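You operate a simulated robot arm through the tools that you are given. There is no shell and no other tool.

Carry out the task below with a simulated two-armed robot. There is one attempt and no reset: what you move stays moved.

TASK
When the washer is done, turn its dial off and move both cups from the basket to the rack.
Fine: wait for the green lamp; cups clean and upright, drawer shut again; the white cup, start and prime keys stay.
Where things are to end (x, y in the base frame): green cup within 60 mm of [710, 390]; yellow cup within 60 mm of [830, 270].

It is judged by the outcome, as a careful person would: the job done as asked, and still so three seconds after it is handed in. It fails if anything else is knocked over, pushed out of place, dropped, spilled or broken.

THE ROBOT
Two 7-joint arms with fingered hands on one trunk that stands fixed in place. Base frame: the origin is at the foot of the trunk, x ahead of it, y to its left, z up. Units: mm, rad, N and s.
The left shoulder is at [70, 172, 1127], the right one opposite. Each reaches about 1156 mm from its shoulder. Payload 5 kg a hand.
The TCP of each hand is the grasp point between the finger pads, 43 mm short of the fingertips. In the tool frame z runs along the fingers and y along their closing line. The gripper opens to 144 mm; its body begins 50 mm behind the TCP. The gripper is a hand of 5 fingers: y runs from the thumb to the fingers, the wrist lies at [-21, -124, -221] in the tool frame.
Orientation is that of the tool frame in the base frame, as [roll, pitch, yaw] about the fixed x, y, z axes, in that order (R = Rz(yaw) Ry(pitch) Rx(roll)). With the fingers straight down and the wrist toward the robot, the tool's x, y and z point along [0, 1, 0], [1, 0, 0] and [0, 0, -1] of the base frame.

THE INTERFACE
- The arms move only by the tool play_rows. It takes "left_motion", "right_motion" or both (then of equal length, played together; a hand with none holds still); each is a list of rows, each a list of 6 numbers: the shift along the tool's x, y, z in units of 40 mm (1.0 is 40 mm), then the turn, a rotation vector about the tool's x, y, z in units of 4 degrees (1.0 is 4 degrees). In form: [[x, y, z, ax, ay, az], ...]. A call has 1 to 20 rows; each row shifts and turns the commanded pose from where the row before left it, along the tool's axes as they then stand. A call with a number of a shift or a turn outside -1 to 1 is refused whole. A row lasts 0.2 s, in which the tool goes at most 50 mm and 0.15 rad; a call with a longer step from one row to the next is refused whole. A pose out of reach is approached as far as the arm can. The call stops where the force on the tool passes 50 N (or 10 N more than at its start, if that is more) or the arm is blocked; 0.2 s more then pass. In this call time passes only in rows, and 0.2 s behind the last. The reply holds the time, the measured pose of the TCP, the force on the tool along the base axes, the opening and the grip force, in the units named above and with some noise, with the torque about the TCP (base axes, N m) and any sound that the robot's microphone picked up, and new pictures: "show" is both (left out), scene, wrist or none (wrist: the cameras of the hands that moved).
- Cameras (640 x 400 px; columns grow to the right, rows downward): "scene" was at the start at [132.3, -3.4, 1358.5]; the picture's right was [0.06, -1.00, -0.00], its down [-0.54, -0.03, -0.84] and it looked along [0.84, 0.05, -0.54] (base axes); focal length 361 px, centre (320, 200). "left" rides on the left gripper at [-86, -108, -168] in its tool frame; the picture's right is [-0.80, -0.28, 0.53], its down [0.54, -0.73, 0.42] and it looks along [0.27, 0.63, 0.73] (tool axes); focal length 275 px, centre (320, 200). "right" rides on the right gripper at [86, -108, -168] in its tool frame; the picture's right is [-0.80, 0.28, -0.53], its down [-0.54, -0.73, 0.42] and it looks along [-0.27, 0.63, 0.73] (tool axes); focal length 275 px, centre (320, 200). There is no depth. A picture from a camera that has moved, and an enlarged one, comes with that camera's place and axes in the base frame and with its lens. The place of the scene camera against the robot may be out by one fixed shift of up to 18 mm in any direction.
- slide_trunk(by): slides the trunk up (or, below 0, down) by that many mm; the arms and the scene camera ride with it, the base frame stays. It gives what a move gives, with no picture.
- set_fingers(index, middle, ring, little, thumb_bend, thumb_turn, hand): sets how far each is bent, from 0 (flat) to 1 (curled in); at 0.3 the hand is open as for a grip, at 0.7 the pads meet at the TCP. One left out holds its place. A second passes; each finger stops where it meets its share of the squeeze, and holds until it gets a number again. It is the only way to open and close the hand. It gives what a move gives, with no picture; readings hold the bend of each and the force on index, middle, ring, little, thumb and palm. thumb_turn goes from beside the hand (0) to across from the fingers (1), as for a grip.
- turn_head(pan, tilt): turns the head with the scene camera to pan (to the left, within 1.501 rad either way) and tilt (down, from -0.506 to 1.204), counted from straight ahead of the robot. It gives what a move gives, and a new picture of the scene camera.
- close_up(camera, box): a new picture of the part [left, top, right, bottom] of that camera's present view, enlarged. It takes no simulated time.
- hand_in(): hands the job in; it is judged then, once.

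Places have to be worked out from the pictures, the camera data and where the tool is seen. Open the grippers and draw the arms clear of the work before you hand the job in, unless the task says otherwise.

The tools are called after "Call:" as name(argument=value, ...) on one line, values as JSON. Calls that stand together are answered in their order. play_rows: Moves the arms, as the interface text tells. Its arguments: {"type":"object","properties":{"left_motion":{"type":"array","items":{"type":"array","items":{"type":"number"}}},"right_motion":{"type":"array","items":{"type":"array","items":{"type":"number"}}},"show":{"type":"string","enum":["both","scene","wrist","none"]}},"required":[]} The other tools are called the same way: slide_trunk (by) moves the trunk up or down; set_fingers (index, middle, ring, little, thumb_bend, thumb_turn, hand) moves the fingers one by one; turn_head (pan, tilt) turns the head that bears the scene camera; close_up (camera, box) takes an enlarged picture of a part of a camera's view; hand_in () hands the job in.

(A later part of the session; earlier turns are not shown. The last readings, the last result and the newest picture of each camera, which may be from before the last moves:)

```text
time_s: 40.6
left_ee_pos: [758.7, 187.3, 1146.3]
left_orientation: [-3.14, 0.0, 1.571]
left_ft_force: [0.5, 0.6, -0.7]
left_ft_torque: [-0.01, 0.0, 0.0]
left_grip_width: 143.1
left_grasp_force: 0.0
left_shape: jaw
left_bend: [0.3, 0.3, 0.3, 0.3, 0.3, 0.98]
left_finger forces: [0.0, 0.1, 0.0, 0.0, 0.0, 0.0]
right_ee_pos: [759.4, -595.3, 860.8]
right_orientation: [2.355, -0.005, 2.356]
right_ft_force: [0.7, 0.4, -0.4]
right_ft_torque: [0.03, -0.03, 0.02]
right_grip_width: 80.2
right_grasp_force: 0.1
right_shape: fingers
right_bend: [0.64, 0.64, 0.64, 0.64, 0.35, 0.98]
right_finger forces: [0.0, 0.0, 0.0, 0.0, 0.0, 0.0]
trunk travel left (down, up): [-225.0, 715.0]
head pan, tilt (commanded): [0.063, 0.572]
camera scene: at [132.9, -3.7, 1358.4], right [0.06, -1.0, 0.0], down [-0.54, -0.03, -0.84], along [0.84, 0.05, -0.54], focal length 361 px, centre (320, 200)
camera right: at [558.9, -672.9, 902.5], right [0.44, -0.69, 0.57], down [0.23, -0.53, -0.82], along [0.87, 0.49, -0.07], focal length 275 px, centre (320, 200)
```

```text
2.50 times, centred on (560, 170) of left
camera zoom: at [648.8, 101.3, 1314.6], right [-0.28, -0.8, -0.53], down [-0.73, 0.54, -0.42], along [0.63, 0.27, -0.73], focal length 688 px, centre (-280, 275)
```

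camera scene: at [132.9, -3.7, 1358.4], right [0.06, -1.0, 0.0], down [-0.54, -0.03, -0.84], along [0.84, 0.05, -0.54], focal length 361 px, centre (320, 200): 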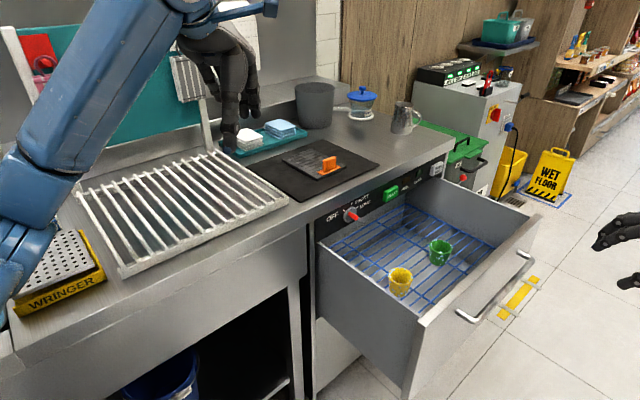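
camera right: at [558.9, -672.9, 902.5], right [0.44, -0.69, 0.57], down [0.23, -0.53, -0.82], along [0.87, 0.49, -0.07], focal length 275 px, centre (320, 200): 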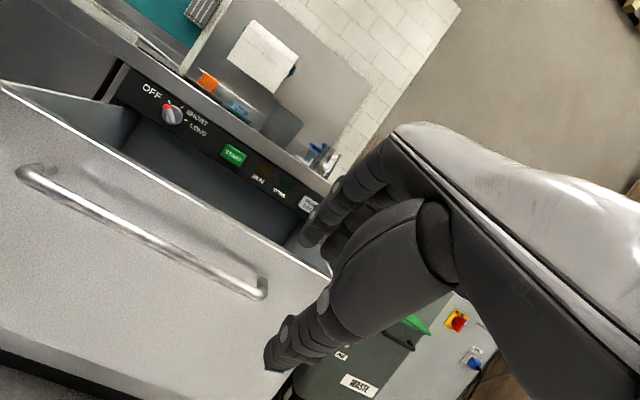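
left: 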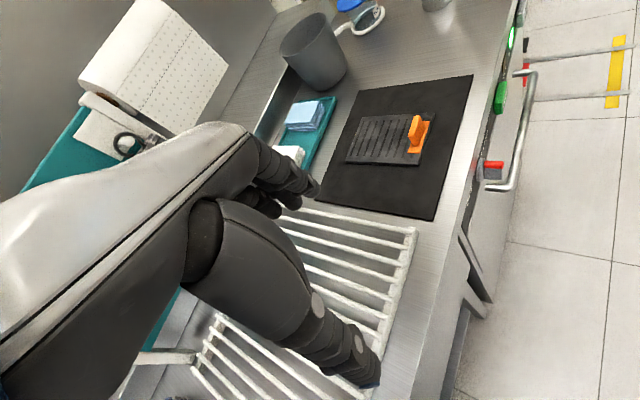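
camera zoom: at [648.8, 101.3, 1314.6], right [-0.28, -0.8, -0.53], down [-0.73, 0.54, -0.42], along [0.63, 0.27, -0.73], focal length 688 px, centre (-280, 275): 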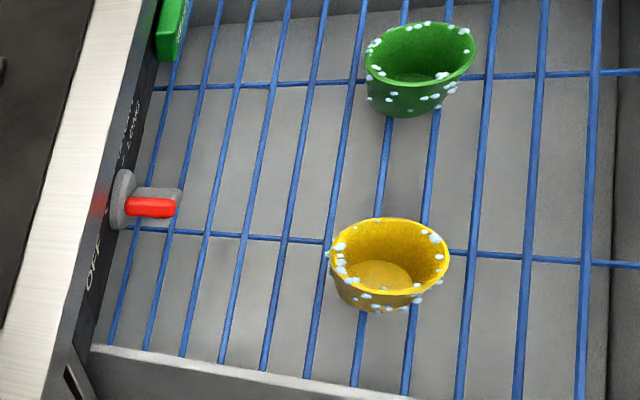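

The cups stand clear of the drawer walls (rims at z about 688: yellow near [839, -162], green near [970, -297]). The right hand can reach both the drawer and the rack, so I use it for the cups. I move the left arm out of the way while turning the right hand fingers-down.

Call:
play_rows(left_motion=[[0.917, -0.694, 0, 0, 0, 0], [0.917, -0.694, 0, 0, 0, 0], [0.917, -0.694, 0, 0, 0, 0], [0.917, -0.694, 0, 0, 0, 0], [0.917, -0.694, 0, 0, 0, 0], [0.917, -0.694, 0, 0, 0, 0], [0.917, -0.694, 0, 0, 0, 0], [0.917, -0.694, 0, 0, 0, 0], [0.917, -0.694, 0, 0, 0, 0], [0, 0, 0, 0, 0, 0], [0, 0, 0, 0, 0, 0], [0, 0, 0, 0, 0, 0]], right_motion=[[0, 0.3, -0.3, 0.94, 0, 0], [0, 0.3, -0.3, 0.94, 0, 0], [0, 0, 0, 0.94, 0, 0], [0, 0, 0, 0.94, 0, 0], [0, 0, 0, 0.94, 0, 0], [0, 0, 0, 0.94, 0, 0], [0, 0, 0, 0.94, 0, 0], [0, 0, 0, 0.94, 0, 0], [0, 0, 0, 0.94, 0, 0], [0, 0, 0, 0.94, 0, 0], [0, 0, 0, 0.94, 0, 0], [0, 0, 0, 0.91, 0, 0]], show="both")

```text
time_s: 43.2
left_ee_pos: [507.1, 521.4, 1145.4]
left_orientation: [-3.139, -0.001, 1.572]
left_ft_force: [0.5, -0.4, -0.8]
left_ft_torque: [-0.02, 0.06, 0.0]
left_grip_width: 143.8
left_grasp_force: 0.1
left_shape: jaw
left_bend: [0.3, 0.3, 0.3, 0.3, 0.3, 0.98]
left_finger forces: [0.0, 0.0, 0.0, 0.0, 0.0, 0.0]
right_ee_pos: [762.9, -594.7, 897.0]
right_orientation: [-3.141, -0.004, 2.356]
right_ft_force: [0.3, 0.1, -0.4]
right_ft_torque: [-0.01, -0.01, 0.0]
right_grip_width: 79.8
right_grasp_force: 0.1
right_shape: fingers
right_bend: [0.64, 0.64, 0.64, 0.64, 0.35, 0.98]
right_finger forces: [0.0, 0.0, 0.1, 0.0, 0.0, 0.0]
trunk travel left (down, up): [-225.0, 715.0]
head pan, tilt (commanded): [0.063, 0.572]
camera scene: at [133.2, -2.4, 1358.3], right [0.06, -1.0, 0.0], down [-0.54, -0.04, -0.84], along [0.84, 0.05, -0.54], focal length 361 px, centre (320, 200)
camera right: at [623.9, -610.2, 1064.0], right [0.77, -0.36, 0.53], down [-0.13, -0.9, -0.42], along [0.63, 0.26, -0.73], focal length 275 px, centre (320, 200)
camera left: at [397.6, 434.2, 1313.6], right [-0.28, -0.8, -0.53], down [-0.73, 0.54, -0.42], along [0.63, 0.27, -0.73], focal length 275 px, centre (320, 200)
```

scene: 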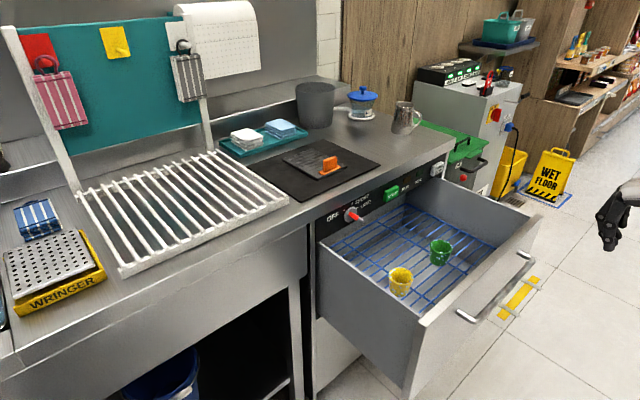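
right: 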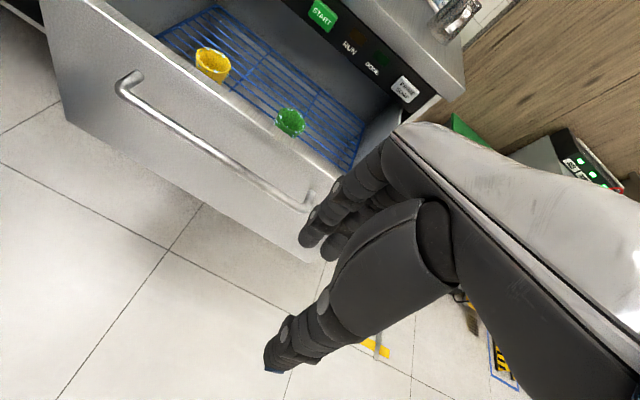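
left: 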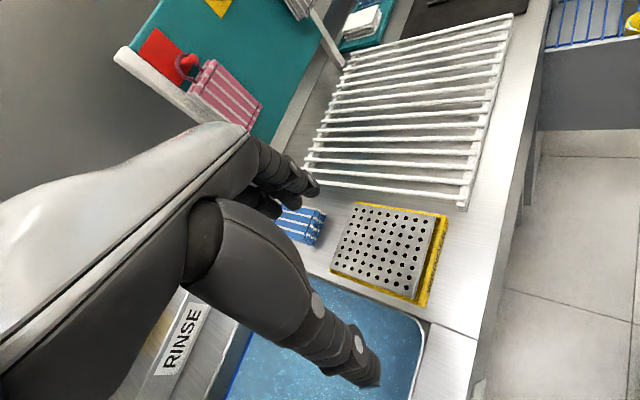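

The left camera shows something new: a water basin labelled RINSE to the left of the wringer. Since the cups carry light spots, I look around before going on.

Call:
turn_head(pan=0.75, tilt=0.75)

Call:
close_up(camera="left", box=[120, 200, 480, 400])

Call:
close_up(camera="right", box=[160, 0, 400, 160])

```text
time_s: 44.3
left_ee_pos: [505.0, 518.9, 1145.6]
left_orientation: [3.141, -0.001, 1.571]
left_ft_force: [0.2, -0.5, -0.5]
left_ft_torque: [0.02, 0.0, 0.04]
left_grip_width: 143.7
left_grasp_force: 0.0
left_shape: jaw
left_bend: [0.3, 0.3, 0.3, 0.3, 0.3, 0.98]
left_finger forces: [0.0, 0.0, 0.0, 0.0, 0.0, 0.0]
right_ee_pos: [762.6, -595.3, 897.5]
right_orientation: [3.139, -0.004, 2.356]
right_ft_force: [1.1, 0.5, 0.4]
right_ft_torque: [0.02, 0.0, 0.03]
right_grip_width: 79.9
right_grasp_force: 0.1
right_shape: fingers
right_bend: [0.64, 0.64, 0.64, 0.64, 0.35, 0.98]
right_finger forces: [0.0, 0.0, 0.0, 0.0, 0.0, 0.1]
trunk travel left (down, up): [-225.0, 715.0]
head pan, tilt (commanded): [0.75, 0.75]
camera scene: at [103.8, 47.5, 1343.2], right [0.68, -0.73, 0.0], down [-0.5, -0.46, -0.73], along [0.54, 0.5, -0.68], focal length 361 px, centre (320, 200)
```

scene: 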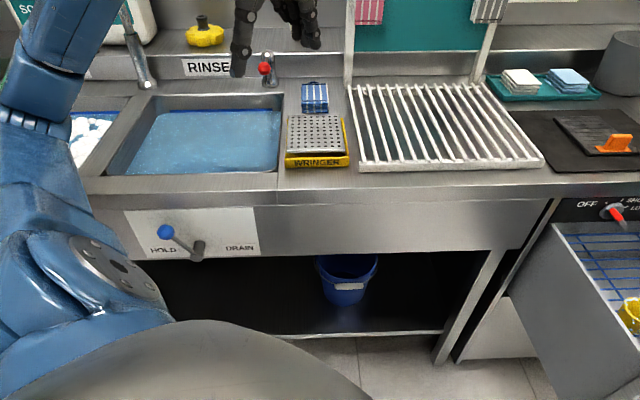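

```text
1.78 times, centred on (300, 300) of left
camera zoom: at [396.5, 433.4, 1314.5], right [-0.28, -0.8, -0.53], down [-0.73, 0.54, -0.42], along [0.63, 0.27, -0.73], focal length 489 px, centre (356, 22)
```

zoom: 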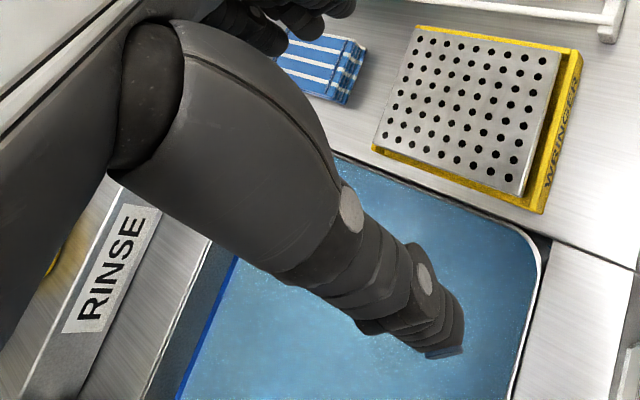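

```text
2.50 times, centred on (280, 80) of right
camera zoom: at [623.0, -611.0, 1064.3], right [0.76, -0.36, 0.53], down [-0.13, -0.9, -0.43], along [0.63, 0.26, -0.73], focal length 688 px, centre (420, 500)
```

zoom: 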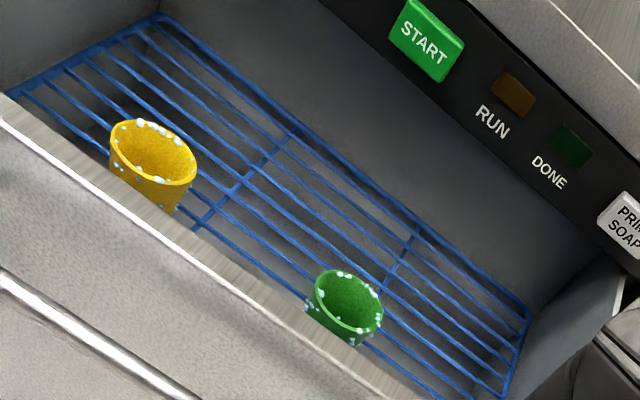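

The scene also has a soap sink with foam, a RINSE basin with a lever (HOLD/DRAIN), and the wringer. I compare the foam with the spots on the cups, to tell suds from water drops.

Call:
close_up(camera="scene", box=[40, 60, 300, 200])

Call:
close_up(camera="right", box=[185, 35, 245, 85])

Call:
close_up(camera="scene", box=[0, 0, 200, 120])

Call:
close_up(camera="scene", box=[340, 60, 640, 210])

```text
2.46 times, centred on (170, 130) of scene
camera zoom: at [103.8, 47.5, 1343.2], right [0.68, -0.73, 0.0], down [-0.5, -0.46, -0.73], along [0.54, 0.5, -0.68], focal length 888 px, centre (689, 372)
```

zoom: 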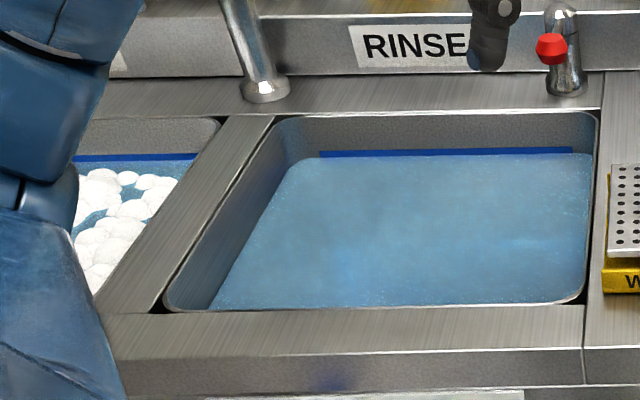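

```text
8.00 times, centred on (215, 60) of right
camera zoom: at [623.0, -611.0, 1064.3], right [0.76, -0.36, 0.53], down [-0.13, -0.9, -0.43], along [0.63, 0.26, -0.73], focal length 2202 px, centre (1160, 1320)
```

zoom: 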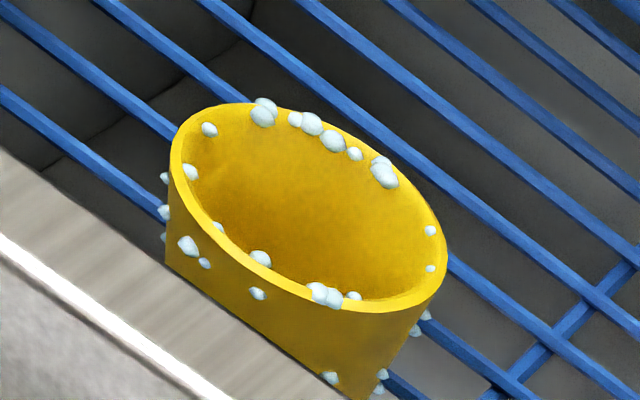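

```text
3.20 times, centred on (100, 60) of scene
camera zoom: at [103.8, 47.5, 1343.2], right [0.68, -0.73, 0.0], down [-0.5, -0.46, -0.73], along [0.54, 0.5, -0.68], focal length 1154 px, centre (1024, 648)
```

zoom: 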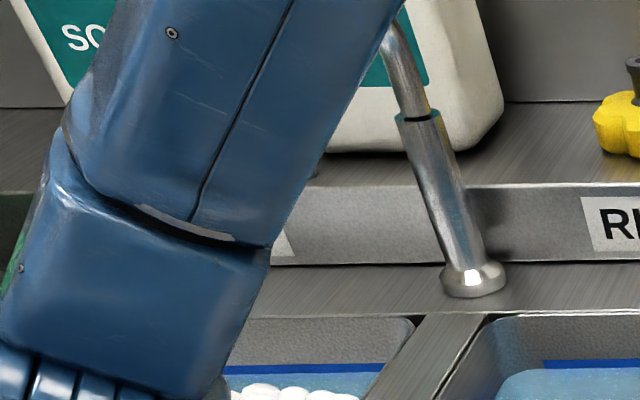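

```text
2.13 times, centred on (490, 135) of scene
camera zoom: at [103.8, 47.5, 1343.2], right [0.68, -0.73, 0.0], down [-0.5, -0.46, -0.73], along [0.54, 0.5, -0.68], focal length 769 px, centre (-43, 339)
```

zoom: 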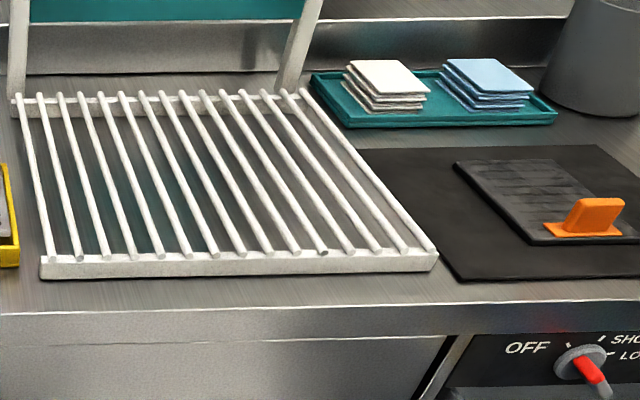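

The light-cyan beads on the cups could be suds or water. I decide that once the cups are on the rack, where I can see them close up. First I open the right hand to about 110 mm and bring it over the yellow cup at safe height; the right camera agrees on [839, -165, 685] for its rim.

Call:
set_fingers(hand="right", index=0.4, middle=0.4, ring=0.4, little=0.4, thumb_bend=0.4, thumb_turn=1.0)

Call:
play_rows(right_motion=[[0.645, 0.895, 0, 0, 0, 0], [0.645, 0.895, 0, 0, 0, 0], [0.645, 0.895, 0, 0, 0, 0], [0.645, 0.895, 0, 0, 0, 0], [0.645, 0.895, 0, 0, 0, 0], [0.645, 0.895, 0, 0, 0, 0], [0.645, 0.895, 0, 0, 0, 0], [0.645, 0.895, 0, 0, 0, 0], [0.645, 0.895, 0, 0, 0, 0], [0.645, 0.895, 0, 0, 0, 0]], show="wrist")

Call:
turn_head(pan=0.2, tilt=0.65)

```text
time_s: 45.3
left_ee_pos: [505.8, 519.9, 1146.1]
left_orientation: [3.141, 0.0, 1.572]
left_ft_force: [-0.1, -0.3, -1.0]
left_ft_torque: [0.0, -0.02, -0.01]
left_grip_width: 143.8
left_grasp_force: 0.1
left_shape: jaw
left_bend: [0.3, 0.3, 0.3, 0.3, 0.3, 0.98]
left_finger forces: [0.0, 0.0, 0.1, 0.0, 0.1, 0.0]
right_ee_pos: [761.4, -594.4, 898.4]
right_orientation: [3.138, -0.003, 2.355]
right_ft_force: [0.1, 0.0, 1.1]
right_ft_torque: [0.02, -0.01, -0.02]
right_grip_width: 114.5
right_grasp_force: 0.1
right_shape: fingers
right_bend: [0.4, 0.4, 0.4, 0.4, 0.4, 0.99]
right_finger forces: [0.1, 0.0, 0.0, 0.0, 0.0, 0.0]
trunk travel left (down, up): [-225.0, 715.0]
head pan, tilt (commanded): [0.75, 0.75]
```

```text
time_s: 47.5
left_ee_pos: [506.5, 521.4, 1143.8]
left_orientation: [-3.139, 0.001, 1.571]
left_ft_force: [0.0, 0.8, -0.6]
left_ft_torque: [0.01, -0.02, -0.03]
left_grip_width: 143.8
left_grasp_force: 0.0
left_shape: jaw
left_bend: [0.3, 0.3, 0.3, 0.3, 0.3, 0.98]
left_finger forces: [0.0, 0.0, 0.1, 0.0, 0.0, 0.0]
right_ee_pos: [833.0, -160.7, 895.5]
right_orientation: [-3.14, -0.002, 2.354]
right_ft_force: [0.6, 0.1, 0.4]
right_ft_torque: [-0.02, 0.01, 0.01]
right_grip_width: 114.4
right_grasp_force: 0.1
right_shape: fingers
right_bend: [0.4, 0.4, 0.4, 0.4, 0.4, 0.99]
right_finger forces: [0.0, 0.0, 0.1, 0.1, 0.0, 0.1]
trunk travel left (down, up): [-225.0, 715.0]
head pan, tilt (commanded): [0.75, 0.75]
camera right: at [693.5, -175.5, 1063.2], right [0.76, -0.36, 0.53], down [-0.13, -0.9, -0.42], along [0.63, 0.25, -0.73], focal length 275 px, centre (320, 200)
```

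right: 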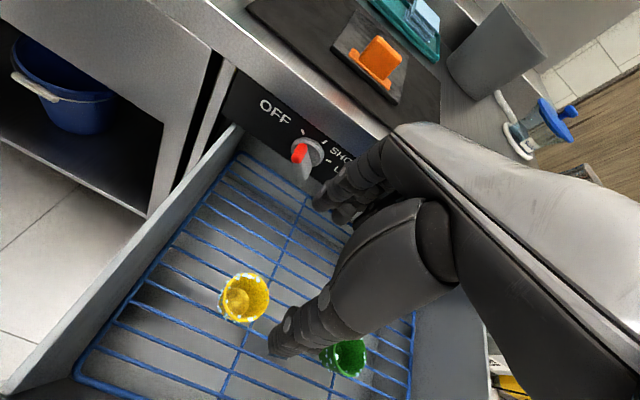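

```text
time_s: 48.4
left_ee_pos: [506.1, 520.4, 1145.6]
left_orientation: [-3.141, -0.001, 1.572]
left_ft_force: [-0.7, -0.1, -0.4]
left_ft_torque: [0.0, -0.04, -0.02]
left_grip_width: 143.8
left_grasp_force: 0.0
left_shape: jaw
left_bend: [0.3, 0.3, 0.3, 0.3, 0.3, 0.98]
left_finger forces: [0.1, 0.0, 0.0, 0.0, 0.2, 0.0]
right_ee_pos: [834.5, -160.2, 896.5]
right_orientation: [3.14, -0.003, 2.355]
right_ft_force: [-0.8, -0.4, -0.3]
right_ft_torque: [0.01, -0.01, -0.02]
right_grip_width: 114.5
right_grasp_force: 0.0
right_shape: fingers
right_bend: [0.4, 0.4, 0.4, 0.4, 0.4, 0.99]
right_finger forces: [0.0, 0.0, 0.0, 0.1, 0.0, 0.0]
trunk travel left (down, up): [-225.0, 715.0]
head pan, tilt (commanded): [0.201, 0.649]
camera scene: at [128.3, 8.7, 1351.8], right [0.2, -0.98, 0.0], down [-0.59, -0.12, -0.8], along [0.78, 0.16, -0.6], focal length 361 px, centre (320, 200)
```

scene: 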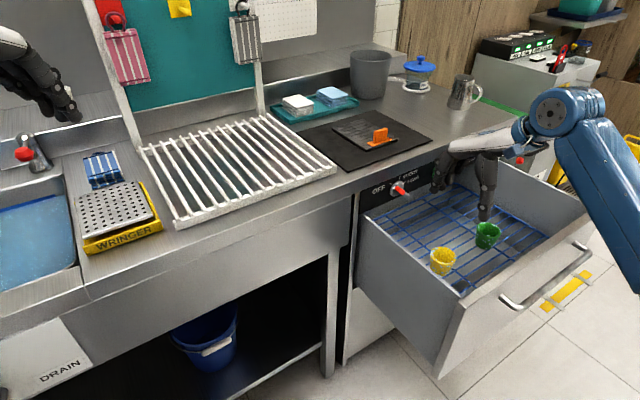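

The new head view shows drawer, hand and rack together. I zoom in to check how the thumb and fingers straddle the yellow cup before I descend.

Call:
close_up(camera="scene", box=[400, 120, 540, 300])

Call:
close_up(camera="right", box=[180, 160, 420, 390])

```text
2.22 times, centred on (470, 210) of scene
camera zoom: at [128.3, 8.7, 1351.8], right [0.2, -0.98, 0.0], down [-0.59, -0.12, -0.8], along [0.78, 0.16, -0.6], focal length 802 px, centre (-13, 178)
```

zoom: 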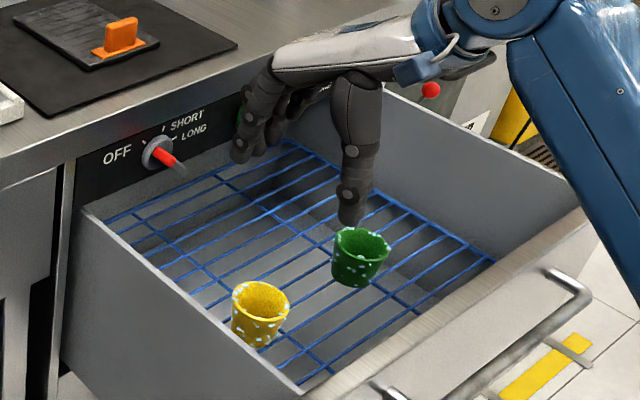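

```text
1.74 times, centred on (300, 275) of right
camera zoom: at [693.3, -176.7, 1063.0], right [0.77, -0.36, 0.53], down [-0.13, -0.9, -0.43], along [0.63, 0.26, -0.73], focal length 479 px, centre (355, 70)
```

zoom: 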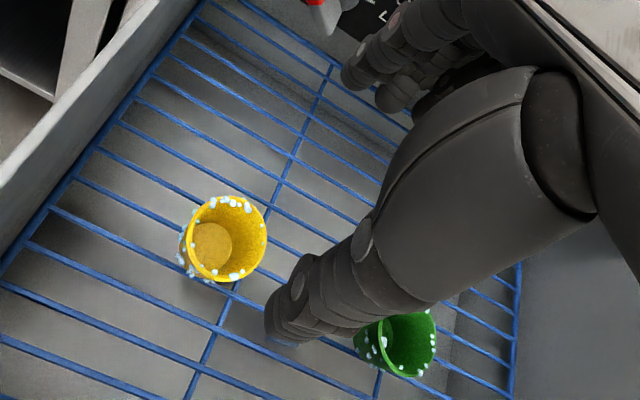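

The thumb tip sits near tool (-3, -73, 39) and the index near (11, 54, 33), so the cup centre is nearly between them. I shift 5 mm inward and descend to just above the rim level, then check.

Call:
play_rows(right_motion=[[0, 0.12, 0.6, 0, 0, 0], [0, 0, 0.9, 0, 0, 0], [0, 0, 0.9, 0, 0, 0], [0, 0, 0.9, 0, 0, 0], [0, 0, 0.7, 0, 0, 0]], show="both")

Call:
close_up(camera="right", box=[200, 160, 440, 390])

Call:
close_up(camera="scene", box=[400, 180, 520, 310])

```text
time_s: 49.6
left_ee_pos: [505.7, 519.5, 1145.1]
left_orientation: [-3.139, 0.001, 1.572]
left_ft_force: [-0.2, 0.6, 0.6]
left_ft_torque: [0.0, -0.01, -0.01]
left_grip_width: 144.0
left_grasp_force: 0.0
left_shape: jaw
left_bend: [0.3, 0.3, 0.3, 0.3, 0.3, 0.98]
left_finger forces: [0.1, 0.0, 0.0, 0.1, 0.1, 0.0]
right_ee_pos: [836.7, -157.1, 737.9]
right_orientation: [3.139, -0.005, 2.358]
right_ft_force: [-0.5, -1.2, -0.4]
right_ft_torque: [0.02, -0.01, -0.04]
right_grip_width: 114.5
right_grasp_force: 0.1
right_shape: fingers
right_bend: [0.4, 0.4, 0.4, 0.4, 0.4, 0.99]
right_finger forces: [0.1, 0.0, 0.0, 0.0, 0.0, 0.1]
trunk travel left (down, up): [-225.0, 715.0]
head pan, tilt (commanded): [0.201, 0.649]
camera scene: at [128.6, 8.2, 1351.8], right [0.2, -0.98, 0.0], down [-0.59, -0.12, -0.8], along [0.78, 0.16, -0.6], focal length 361 px, centre (320, 200)
camera right: at [697.6, -172.6, 904.6], right [0.76, -0.36, 0.53], down [-0.13, -0.9, -0.43], along [0.63, 0.26, -0.73], focal length 275 px, centre (320, 200)
```

scene: 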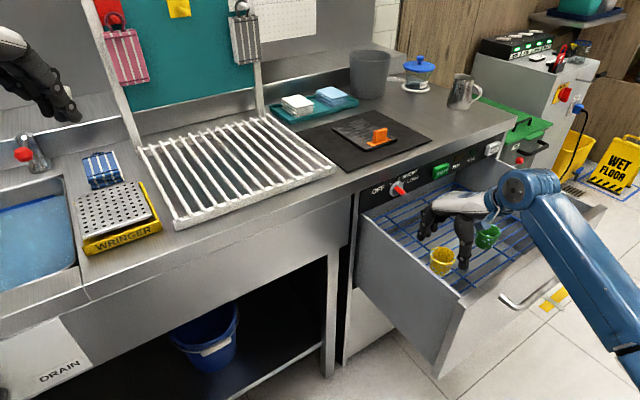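
right: 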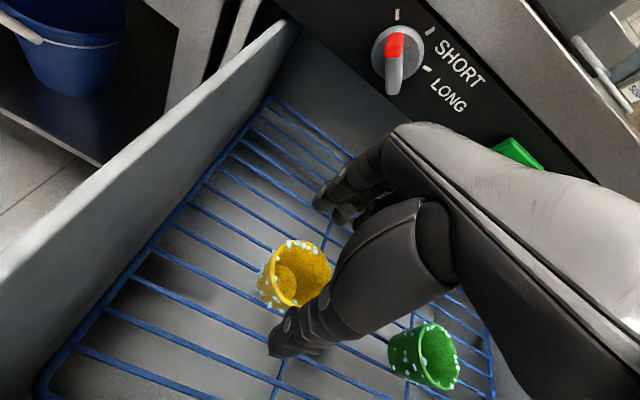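

```text
1.74 times, centred on (320, 275) of right
camera zoom: at [697.6, -172.6, 904.6], right [0.76, -0.36, 0.53], down [-0.13, -0.9, -0.43], along [0.63, 0.26, -0.73], focal length 479 px, centre (320, 70)
```

zoom: 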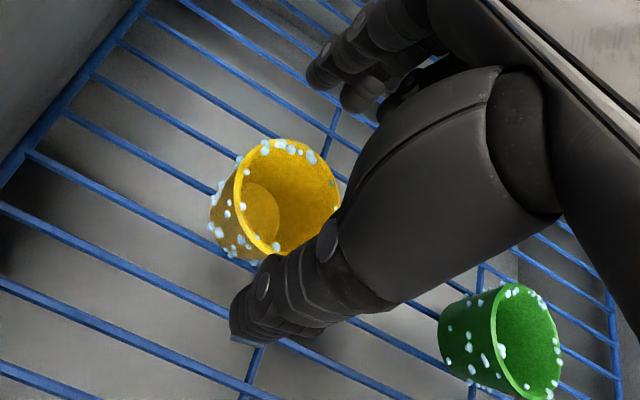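

```text
3.08 times, centred on (460, 245) of scene
camera zoom: at [128.6, 8.2, 1351.8], right [0.2, -0.98, 0.0], down [-0.59, -0.12, -0.8], along [0.78, 0.16, -0.6], focal length 1110 px, centre (-111, 62)
```

zoom: 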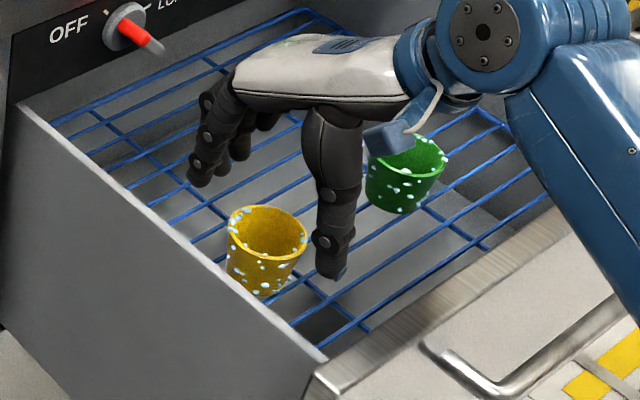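

The cup centre lies at about tool (-7, -1), well within the open hand. I shift 5 mm and lower the last 68 mm so the fingertips come beside the cup, above the wires.

Call:
play_rows(right_motion=[[0, 0.12, 0.5, 0, 0, 0], [0, 0, 0.5, 0, 0, 0], [0, 0, 0.4, 0, 0, 0], [0, 0, 0.3, 0, 0, 0]], show="none")

Call:
close_up(camera="right", box=[200, 140, 440, 370])

Call:
close_up(camera="scene", box=[400, 190, 520, 320])

```text
time_s: 50.6
left_ee_pos: [504.2, 520.0, 1147.2]
left_orientation: [3.138, -0.001, 1.57]
left_ft_force: [-0.4, 0.2, 0.3]
left_ft_torque: [0.02, -0.03, 0.01]
left_grip_width: 143.8
left_grasp_force: 0.1
left_shape: jaw
left_bend: [0.3, 0.3, 0.3, 0.3, 0.3, 0.98]
left_finger forces: [0.0, 0.0, 0.0, 0.0, 0.2, 0.0]
right_ee_pos: [837.9, -151.2, 675.3]
right_orientation: [3.135, -0.001, 2.357]
right_ft_force: [0.2, -1.1, 14.9]
right_ft_torque: [0.55, -0.81, -0.05]
right_grip_width: 114.7
right_grasp_force: 7.4
right_shape: fingers
right_bend: [0.4, 0.39, 0.4, 0.4, 0.4, 0.99]
right_finger forces: [0.0, 14.5, 0.0, 0.0, 0.1, 0.1]
trunk travel left (down, up): [-225.0, 715.0]
head pan, tilt (commanded): [0.201, 0.649]
```

```text
1.74 times, centred on (320, 255) of right
camera zoom: at [698.8, -167.8, 841.1], right [0.76, -0.37, 0.54], down [-0.13, -0.89, -0.43], along [0.64, 0.26, -0.73], focal length 479 px, centre (320, 104)
```

zoom: 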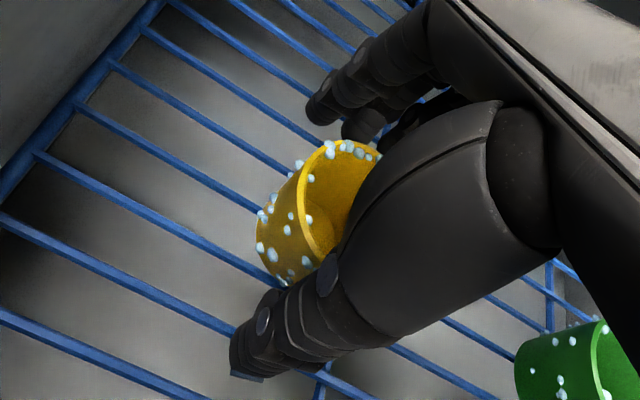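

```text
3.08 times, centred on (460, 255) of scene
camera zoom: at [125.9, 8.6, 1352.4], right [0.2, -0.98, 0.0], down [-0.59, -0.12, -0.8], along [0.78, 0.16, -0.6], focal length 1110 px, centre (-111, 31)
```

zoom: 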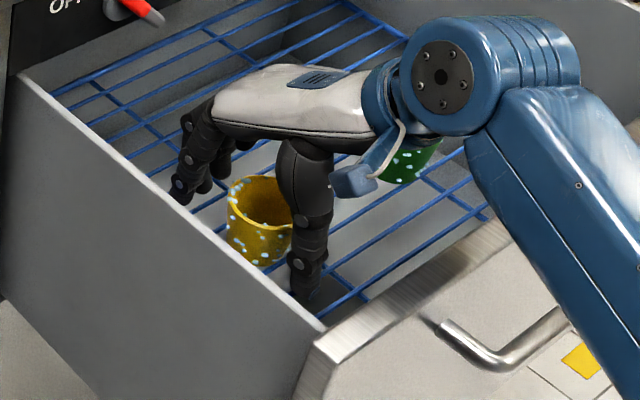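

The middle fingertip touched a basket wire (14 N). I raise the hand about 14 mm and then close gently on the cup.

Call:
play_rows(right_motion=[[0, 0, -0.36, 0, 0, 0]], show="none")

Call:
set_fingers(hand="right", index=0.52, middle=0.52, ring=0.5, little=0.45, thumb_bend=0.52)

Call:
close_up(camera="right", box=[200, 140, 440, 370])

Call:
close_up(camera="scene", box=[400, 190, 520, 320])

```text
time_s: 51.0
left_ee_pos: [506.8, 519.4, 1145.1]
left_orientation: [3.141, -0.001, 1.571]
left_ft_force: [-1.1, -0.3, 0.1]
left_ft_torque: [0.0, 0.02, 0.01]
left_grip_width: 143.9
left_grasp_force: 0.0
left_shape: jaw
left_bend: [0.3, 0.3, 0.3, 0.3, 0.3, 0.98]
left_finger forces: [0.0, 0.1, 0.1, 0.1, 0.0, 0.0]
right_ee_pos: [838.8, -152.3, 684.8]
right_orientation: [-3.141, -0.003, 2.356]
right_ft_force: [0.6, 0.0, -0.2]
right_ft_torque: [0.01, -0.01, -0.01]
right_grip_width: 114.7
right_grasp_force: 0.1
right_shape: fingers
right_bend: [0.4, 0.4, 0.4, 0.4, 0.4, 0.99]
right_finger forces: [0.0, 0.0, 0.0, 0.0, 0.0, 0.1]
trunk travel left (down, up): [-225.0, 715.0]
head pan, tilt (commanded): [0.201, 0.649]
```

```text
time_s: 52.0
left_ee_pos: [506.1, 519.5, 1144.9]
left_orientation: [3.141, 0.001, 1.57]
left_ft_force: [0.9, 0.1, -0.2]
left_ft_torque: [0.01, 0.01, 0.01]
left_grip_width: 144.3
left_grasp_force: 0.1
left_shape: jaw
left_bend: [0.3, 0.3, 0.3, 0.3, 0.3, 0.98]
left_finger forces: [0.0, 0.0, 0.1, 0.0, 0.0, 0.0]
right_ee_pos: [839.1, -151.1, 684.6]
right_orientation: [3.139, -0.003, 2.357]
right_ft_force: [0.5, -0.4, -0.6]
right_ft_torque: [-0.01, 0.02, -0.03]
right_grip_width: 71.6
right_grasp_force: 0.0
right_shape: fingers
right_bend: [0.52, 0.52, 0.5, 0.45, 0.52, 1.0]
right_finger forces: [0.0, 0.0, 0.0, 0.0, 0.0, 0.0]
trunk travel left (down, up): [-225.0, 715.0]
head pan, tilt (commanded): [0.201, 0.649]
```

```text
1.74 times, centred on (320, 255) of right
camera zoom: at [699.8, -167.8, 852.1], right [0.76, -0.36, 0.53], down [-0.13, -0.9, -0.43], along [0.63, 0.26, -0.73], focal length 479 px, centre (320, 104)
```

zoom: 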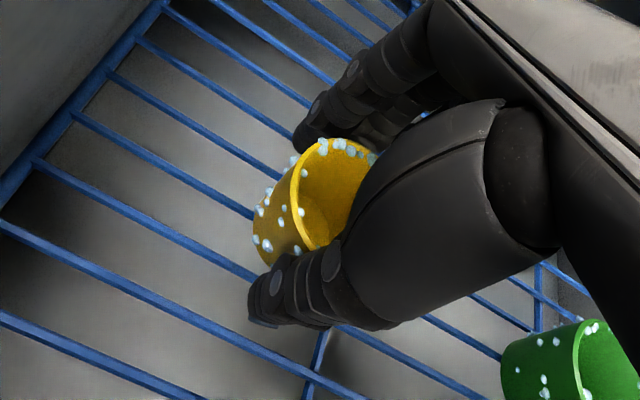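

```text
3.08 times, centred on (460, 255) of scene
camera zoom: at [128.2, 8.5, 1351.8], right [0.2, -0.98, 0.0], down [-0.59, -0.12, -0.8], along [0.78, 0.16, -0.6], focal length 1110 px, centre (-111, 31)
```

zoom: 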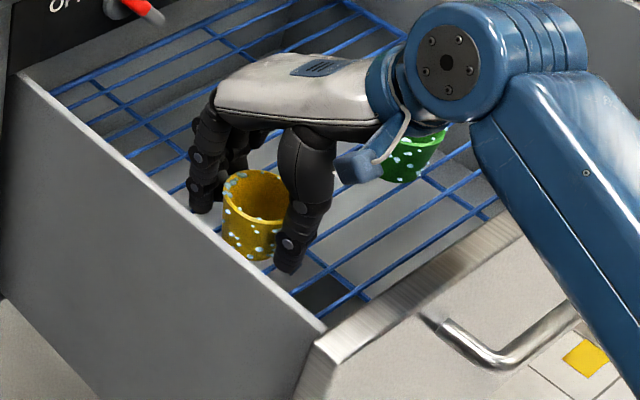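

The fingers now bracket the cup without touching it. I close further in small steps until the forces show contact on both sides.

Call:
set_fingers(hand="right", index=0.57, middle=0.57, ring=0.54, little=0.48, thumb_bend=0.57)

Call:
close_up(camera="right", box=[200, 140, 440, 370])

Call:
close_up(camera="scene", box=[400, 190, 520, 320])

```text
time_s: 53.0
left_ee_pos: [506.5, 521.5, 1145.7]
left_orientation: [3.141, 0.001, 1.571]
left_ft_force: [-0.3, 0.1, -0.6]
left_ft_torque: [0.03, -0.02, 0.01]
left_grip_width: 144.1
left_grasp_force: 0.0
left_shape: jaw
left_bend: [0.3, 0.3, 0.3, 0.3, 0.3, 0.98]
left_finger forces: [0.1, 0.0, 0.0, 0.1, 0.1, 0.0]
right_ee_pos: [840.7, -151.9, 684.6]
right_orientation: [3.14, -0.004, 2.356]
right_ft_force: [-0.7, -0.3, -1.5]
right_ft_torque: [-0.03, 0.0, 0.0]
right_grip_width: 57.6
right_grasp_force: 0.0
right_shape: fingers
right_bend: [0.56, 0.56, 0.54, 0.48, 0.56, 1.0]
right_finger forces: [0.1, 0.3, 0.1, 0.0, 0.3, 0.0]
trunk travel left (down, up): [-225.0, 715.0]
head pan, tilt (commanded): [0.201, 0.649]
```

```text
1.74 times, centred on (320, 255) of right
camera zoom: at [699.8, -167.7, 852.1], right [0.76, -0.36, 0.53], down [-0.13, -0.9, -0.43], along [0.63, 0.26, -0.73], focal length 479 px, centre (320, 104)
```

zoom: 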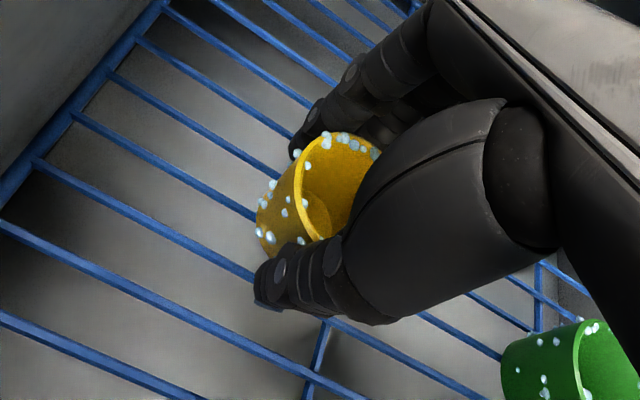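

```text
3.08 times, centred on (460, 255) of scene
camera zoom: at [128.3, 8.4, 1351.8], right [0.2, -0.98, 0.0], down [-0.59, -0.12, -0.8], along [0.78, 0.16, -0.6], focal length 1110 px, centre (-111, 31)
```

zoom: 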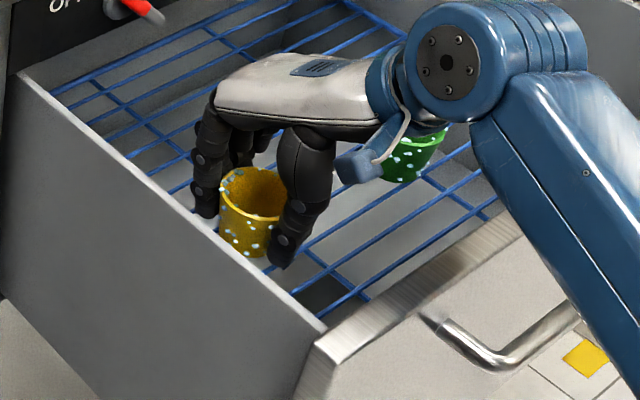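

Contact has just begun on the middle finger and the thumb, with the cup upright. I firm up the grip.

Call:
set_fingers(hand="right", index=0.62, middle=0.61, ring=0.6, little=0.5, thumb_bend=0.61)

Call:
close_up(camera="right", box=[200, 140, 440, 370])

Call:
close_up(camera="scene", box=[400, 190, 520, 320])

```text
time_s: 54.0
left_ee_pos: [506.3, 519.8, 1146.0]
left_orientation: [3.141, 0.0, 1.572]
left_ft_force: [-0.5, -1.0, 0.1]
left_ft_torque: [0.03, -0.01, 0.01]
left_grip_width: 143.8
left_grasp_force: 0.1
left_shape: jaw
left_bend: [0.3, 0.3, 0.3, 0.3, 0.3, 0.98]
left_finger forces: [0.1, 0.0, 0.0, 0.0, 0.0, 0.0]
right_ee_pos: [840.0, -151.3, 684.2]
right_orientation: [3.14, -0.003, 2.357]
right_ft_force: [-0.1, 0.2, -0.2]
right_ft_torque: [0.02, -0.04, -0.02]
right_grip_width: 50.9
right_grasp_force: 7.6
right_shape: fingers
right_bend: [0.59, 0.58, 0.6, 0.5, 0.57, 1.0]
right_finger forces: [3.5, 3.9, 0.1, 0.1, 7.2, 0.0]
trunk travel left (down, up): [-225.0, 715.0]
head pan, tilt (commanded): [0.201, 0.649]
```

```text
1.74 times, centred on (320, 255) of right
camera zoom: at [699.8, -167.7, 852.1], right [0.76, -0.36, 0.53], down [-0.13, -0.9, -0.43], along [0.63, 0.26, -0.73], focal length 479 px, centre (320, 104)
```

zoom: 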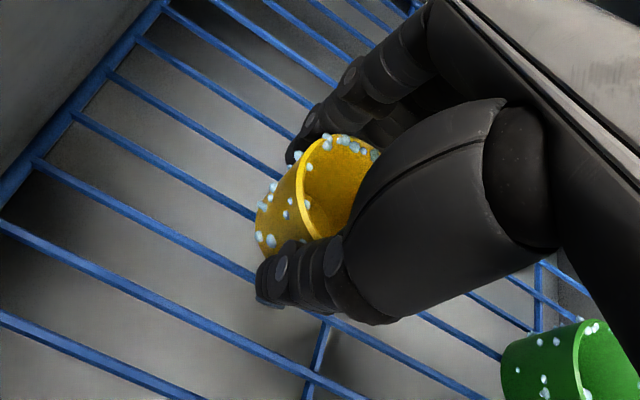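

```text
3.08 times, centred on (460, 255) of scene
camera zoom: at [128.2, 8.5, 1351.8], right [0.2, -0.98, 0.0], down [-0.59, -0.12, -0.8], along [0.78, 0.16, -0.6], focal length 1110 px, centre (-111, 31)
```

zoom: 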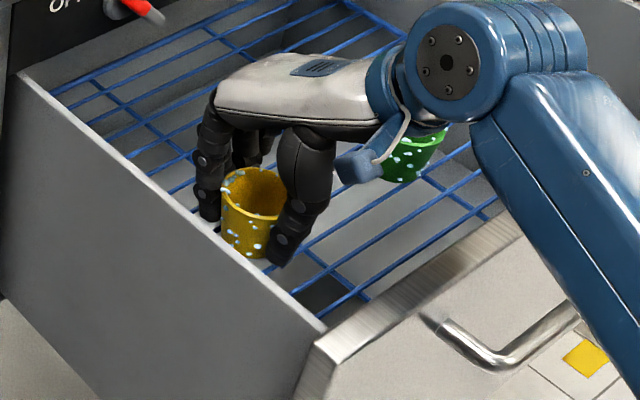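

The grip is balanced: about 3.5 N each on index and middle, 7 N on the thumb. I tighten it slightly and lift slowly.

Call:
set_fingers(hand="right", index=0.65, middle=0.64, thumb_bend=0.64)

Call:
play_rows(right_motion=[[0, 0, -0.2, 0, 0, 0], [0, 0, -0.3, 0, 0, 0], [0, 0, -0.4, 0, 0, 0], [0, 0, -0.4, 0, 0, 0]], show="both")

Call:
close_up(camera="scene", box=[400, 170, 520, 300])

```text
time_s: 55.0
left_ee_pos: [506.4, 519.6, 1146.2]
left_orientation: [-3.141, 0.001, 1.569]
left_ft_force: [0.5, -0.1, -1.0]
left_ft_torque: [0.02, 0.0, 0.0]
left_grip_width: 143.9
left_grasp_force: 0.1
left_shape: jaw
left_bend: [0.3, 0.3, 0.3, 0.3, 0.3, 0.98]
left_finger forces: [0.0, 0.0, 0.0, 0.1, 0.0, 0.1]
right_ee_pos: [838.7, -152.1, 686.2]
right_orientation: [3.139, -0.003, 2.357]
right_ft_force: [0.3, -0.1, 0.6]
right_ft_torque: [-0.02, -0.05, -0.01]
right_grip_width: 49.9
right_grasp_force: 12.1
right_shape: fingers
right_bend: [0.6, 0.6, 0.6, 0.5, 0.58, 1.0]
right_finger forces: [5.6, 6.8, 0.1, 0.0, 12.0, 0.0]
trunk travel left (down, up): [-225.0, 715.0]
head pan, tilt (commanded): [0.201, 0.649]
```

```text
time_s: 56.0
left_ee_pos: [506.3, 519.8, 1145.6]
left_orientation: [-3.141, 0.002, 1.57]
left_ft_force: [-0.8, 0.4, -0.8]
left_ft_torque: [0.02, -0.03, 0.0]
left_grip_width: 144.0
left_grasp_force: 0.1
left_shape: jaw
left_bend: [0.3, 0.3, 0.3, 0.3, 0.3, 0.98]
left_finger forces: [0.1, 0.0, 0.0, 0.1, 0.0, 0.0]
right_ee_pos: [839.6, -151.2, 736.4]
right_orientation: [3.14, -0.004, 2.356]
right_ft_force: [1.0, -0.5, -0.9]
right_ft_torque: [-0.03, -0.01, -0.04]
right_grip_width: 49.7
right_grasp_force: 12.2
right_shape: fingers
right_bend: [0.6, 0.6, 0.6, 0.5, 0.58, 1.0]
right_finger forces: [5.4, 6.7, 0.1, 0.1, 11.9, 0.0]
trunk travel left (down, up): [-225.0, 715.0]
head pan, tilt (commanded): [0.201, 0.649]
camera scene: at [128.0, 8.5, 1351.8], right [0.2, -0.98, 0.0], down [-0.59, -0.12, -0.8], along [0.78, 0.16, -0.6], focal length 361 px, centre (320, 200)
camera right: at [700.2, -167.6, 903.8], right [0.77, -0.36, 0.53], down [-0.13, -0.9, -0.43], along [0.63, 0.26, -0.73], focal length 275 px, centre (320, 200)
```

scene: 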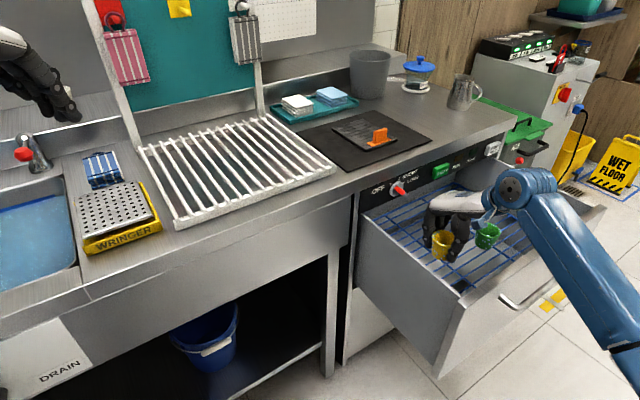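
right: 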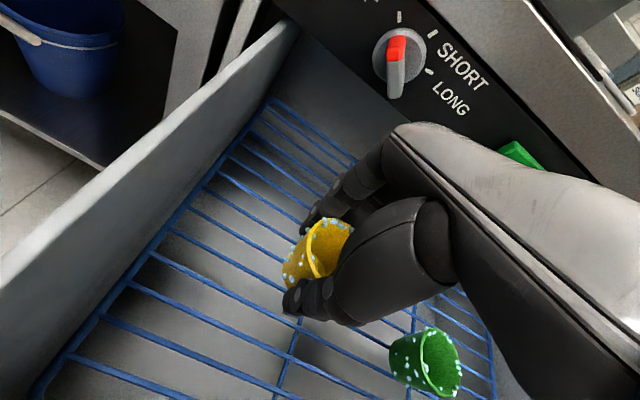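

```text
3.08 times, centred on (460, 235) of scene
camera zoom: at [128.0, 8.5, 1351.8], right [0.2, -0.98, 0.0], down [-0.59, -0.12, -0.8], along [0.78, 0.16, -0.6], focal length 1110 px, centre (-111, 92)
```

zoom: 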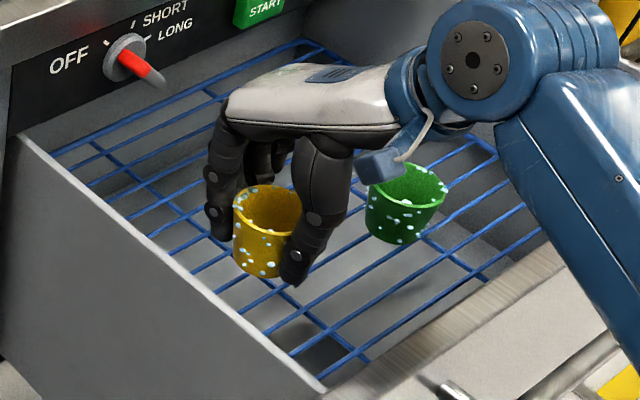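

The yellow cup is held and upright. I lift it straight up to clear the counter and rack before moving sideways.

Call:
play_rows(right_motion=[[0, 0, -0.6, 0, 0, 0], [0, 0, -0.8, 0, 0, 0], [0, 0, -0.9, 0, 0, 0], [0, 0, -0.9, 0, 0, 0], [0, 0, -0.9, 0, 0, 0], [0, 0, -0.9, 0, 0, 0], [0, 0, -0.9, 0, 0, 0], [0, 0, -0.9, 0, 0, 0], [0, 0, -0.6, 0, 0, 0], [0, 0, -0.3, 0, 0, 0]], show="both")

Call:
close_up(camera="scene", box=[130, 100, 350, 240])

```text
time_s: 58.2
left_ee_pos: [505.4, 520.1, 1145.9]
left_orientation: [-3.142, 0.0, 1.57]
left_ft_force: [-0.1, 1.3, -0.5]
left_ft_torque: [0.02, 0.0, -0.01]
left_grip_width: 144.0
left_grasp_force: 0.0
left_shape: jaw
left_bend: [0.3, 0.3, 0.3, 0.3, 0.3, 0.98]
left_finger forces: [0.0, 0.0, 0.0, 0.0, 0.0, 0.0]
right_ee_pos: [840.7, -153.0, 1046.4]
right_orientation: [3.141, -0.004, 2.357]
right_ft_force: [0.9, -0.2, -0.3]
right_ft_torque: [0.0, 0.02, -0.01]
right_grip_width: 49.4
right_grasp_force: 11.8
right_shape: fingers
right_bend: [0.6, 0.6, 0.6, 0.5, 0.58, 1.0]
right_finger forces: [5.4, 6.7, 0.1, 0.0, 11.7, 0.1]
trunk travel left (down, up): [-225.0, 715.0]
head pan, tilt (commanded): [0.201, 0.649]
camera scene: at [128.1, 8.5, 1351.8], right [0.2, -0.98, 0.0], down [-0.59, -0.12, -0.8], along [0.78, 0.16, -0.6], focal length 361 px, centre (320, 200)
camera right: at [701.2, -169.5, 1213.3], right [0.76, -0.36, 0.53], down [-0.13, -0.9, -0.43], along [0.63, 0.26, -0.73], focal length 275 px, centre (320, 200)
```

scene: 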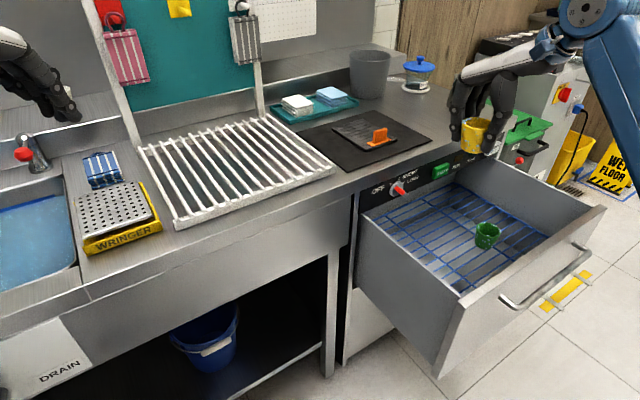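
right: 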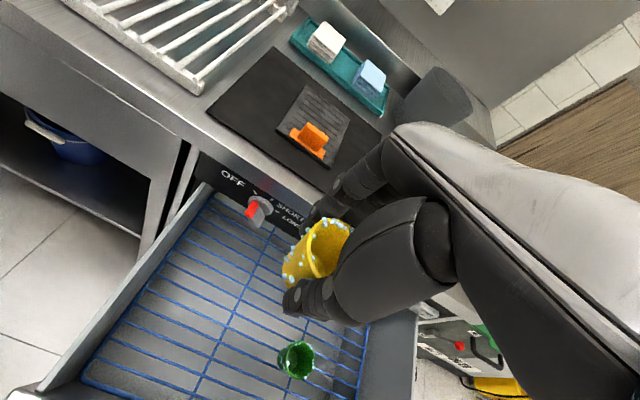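

```text
2.86 times, centred on (240, 170) of scene
camera zoom: at [128.1, 8.5, 1351.8], right [0.2, -0.98, 0.0], down [-0.59, -0.12, -0.8], along [0.78, 0.16, -0.6], focal length 1030 px, centre (549, 286)
```

zoom: 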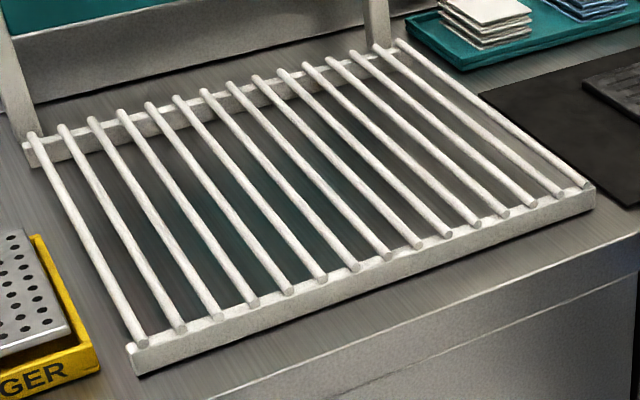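

The cup is up in good light now, so I zoom in on its beads.

Call:
close_up(camera="scene", box=[450, 110, 510, 160])

Call:
close_up(camera="right", box=[270, 205, 360, 295])

```text
8.00 times, centred on (480, 135) of scene
camera zoom: at [128.1, 8.5, 1351.8], right [0.2, -0.98, 0.0], down [-0.59, -0.12, -0.8], along [0.78, 0.16, -0.6], focal length 2885 px, centre (-960, 720)
```

zoom: 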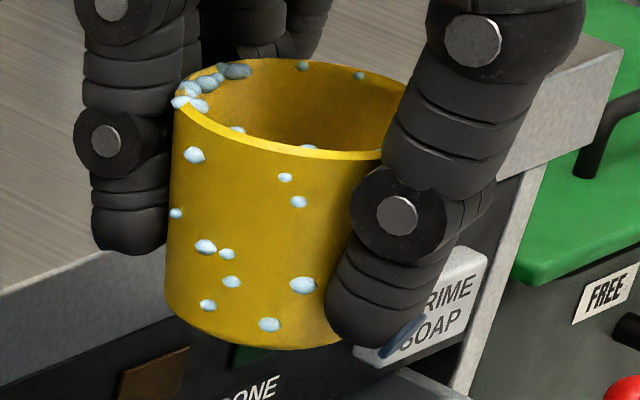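

```text
4.44 times, centred on (315, 250) of right
camera zoom: at [701.2, -169.5, 1213.3], right [0.76, -0.36, 0.53], down [-0.13, -0.9, -0.43], along [0.63, 0.26, -0.73], focal length 1224 px, centre (342, -22)
```

zoom: 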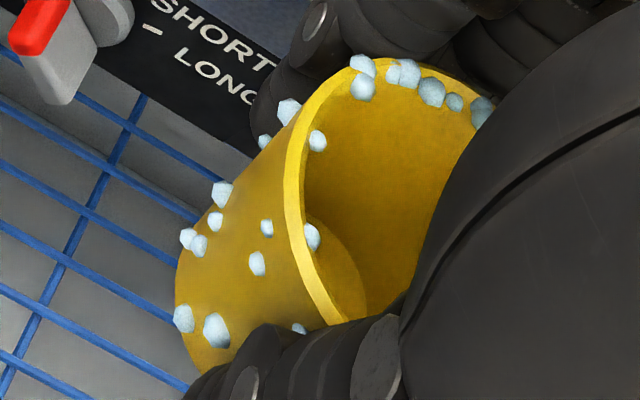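

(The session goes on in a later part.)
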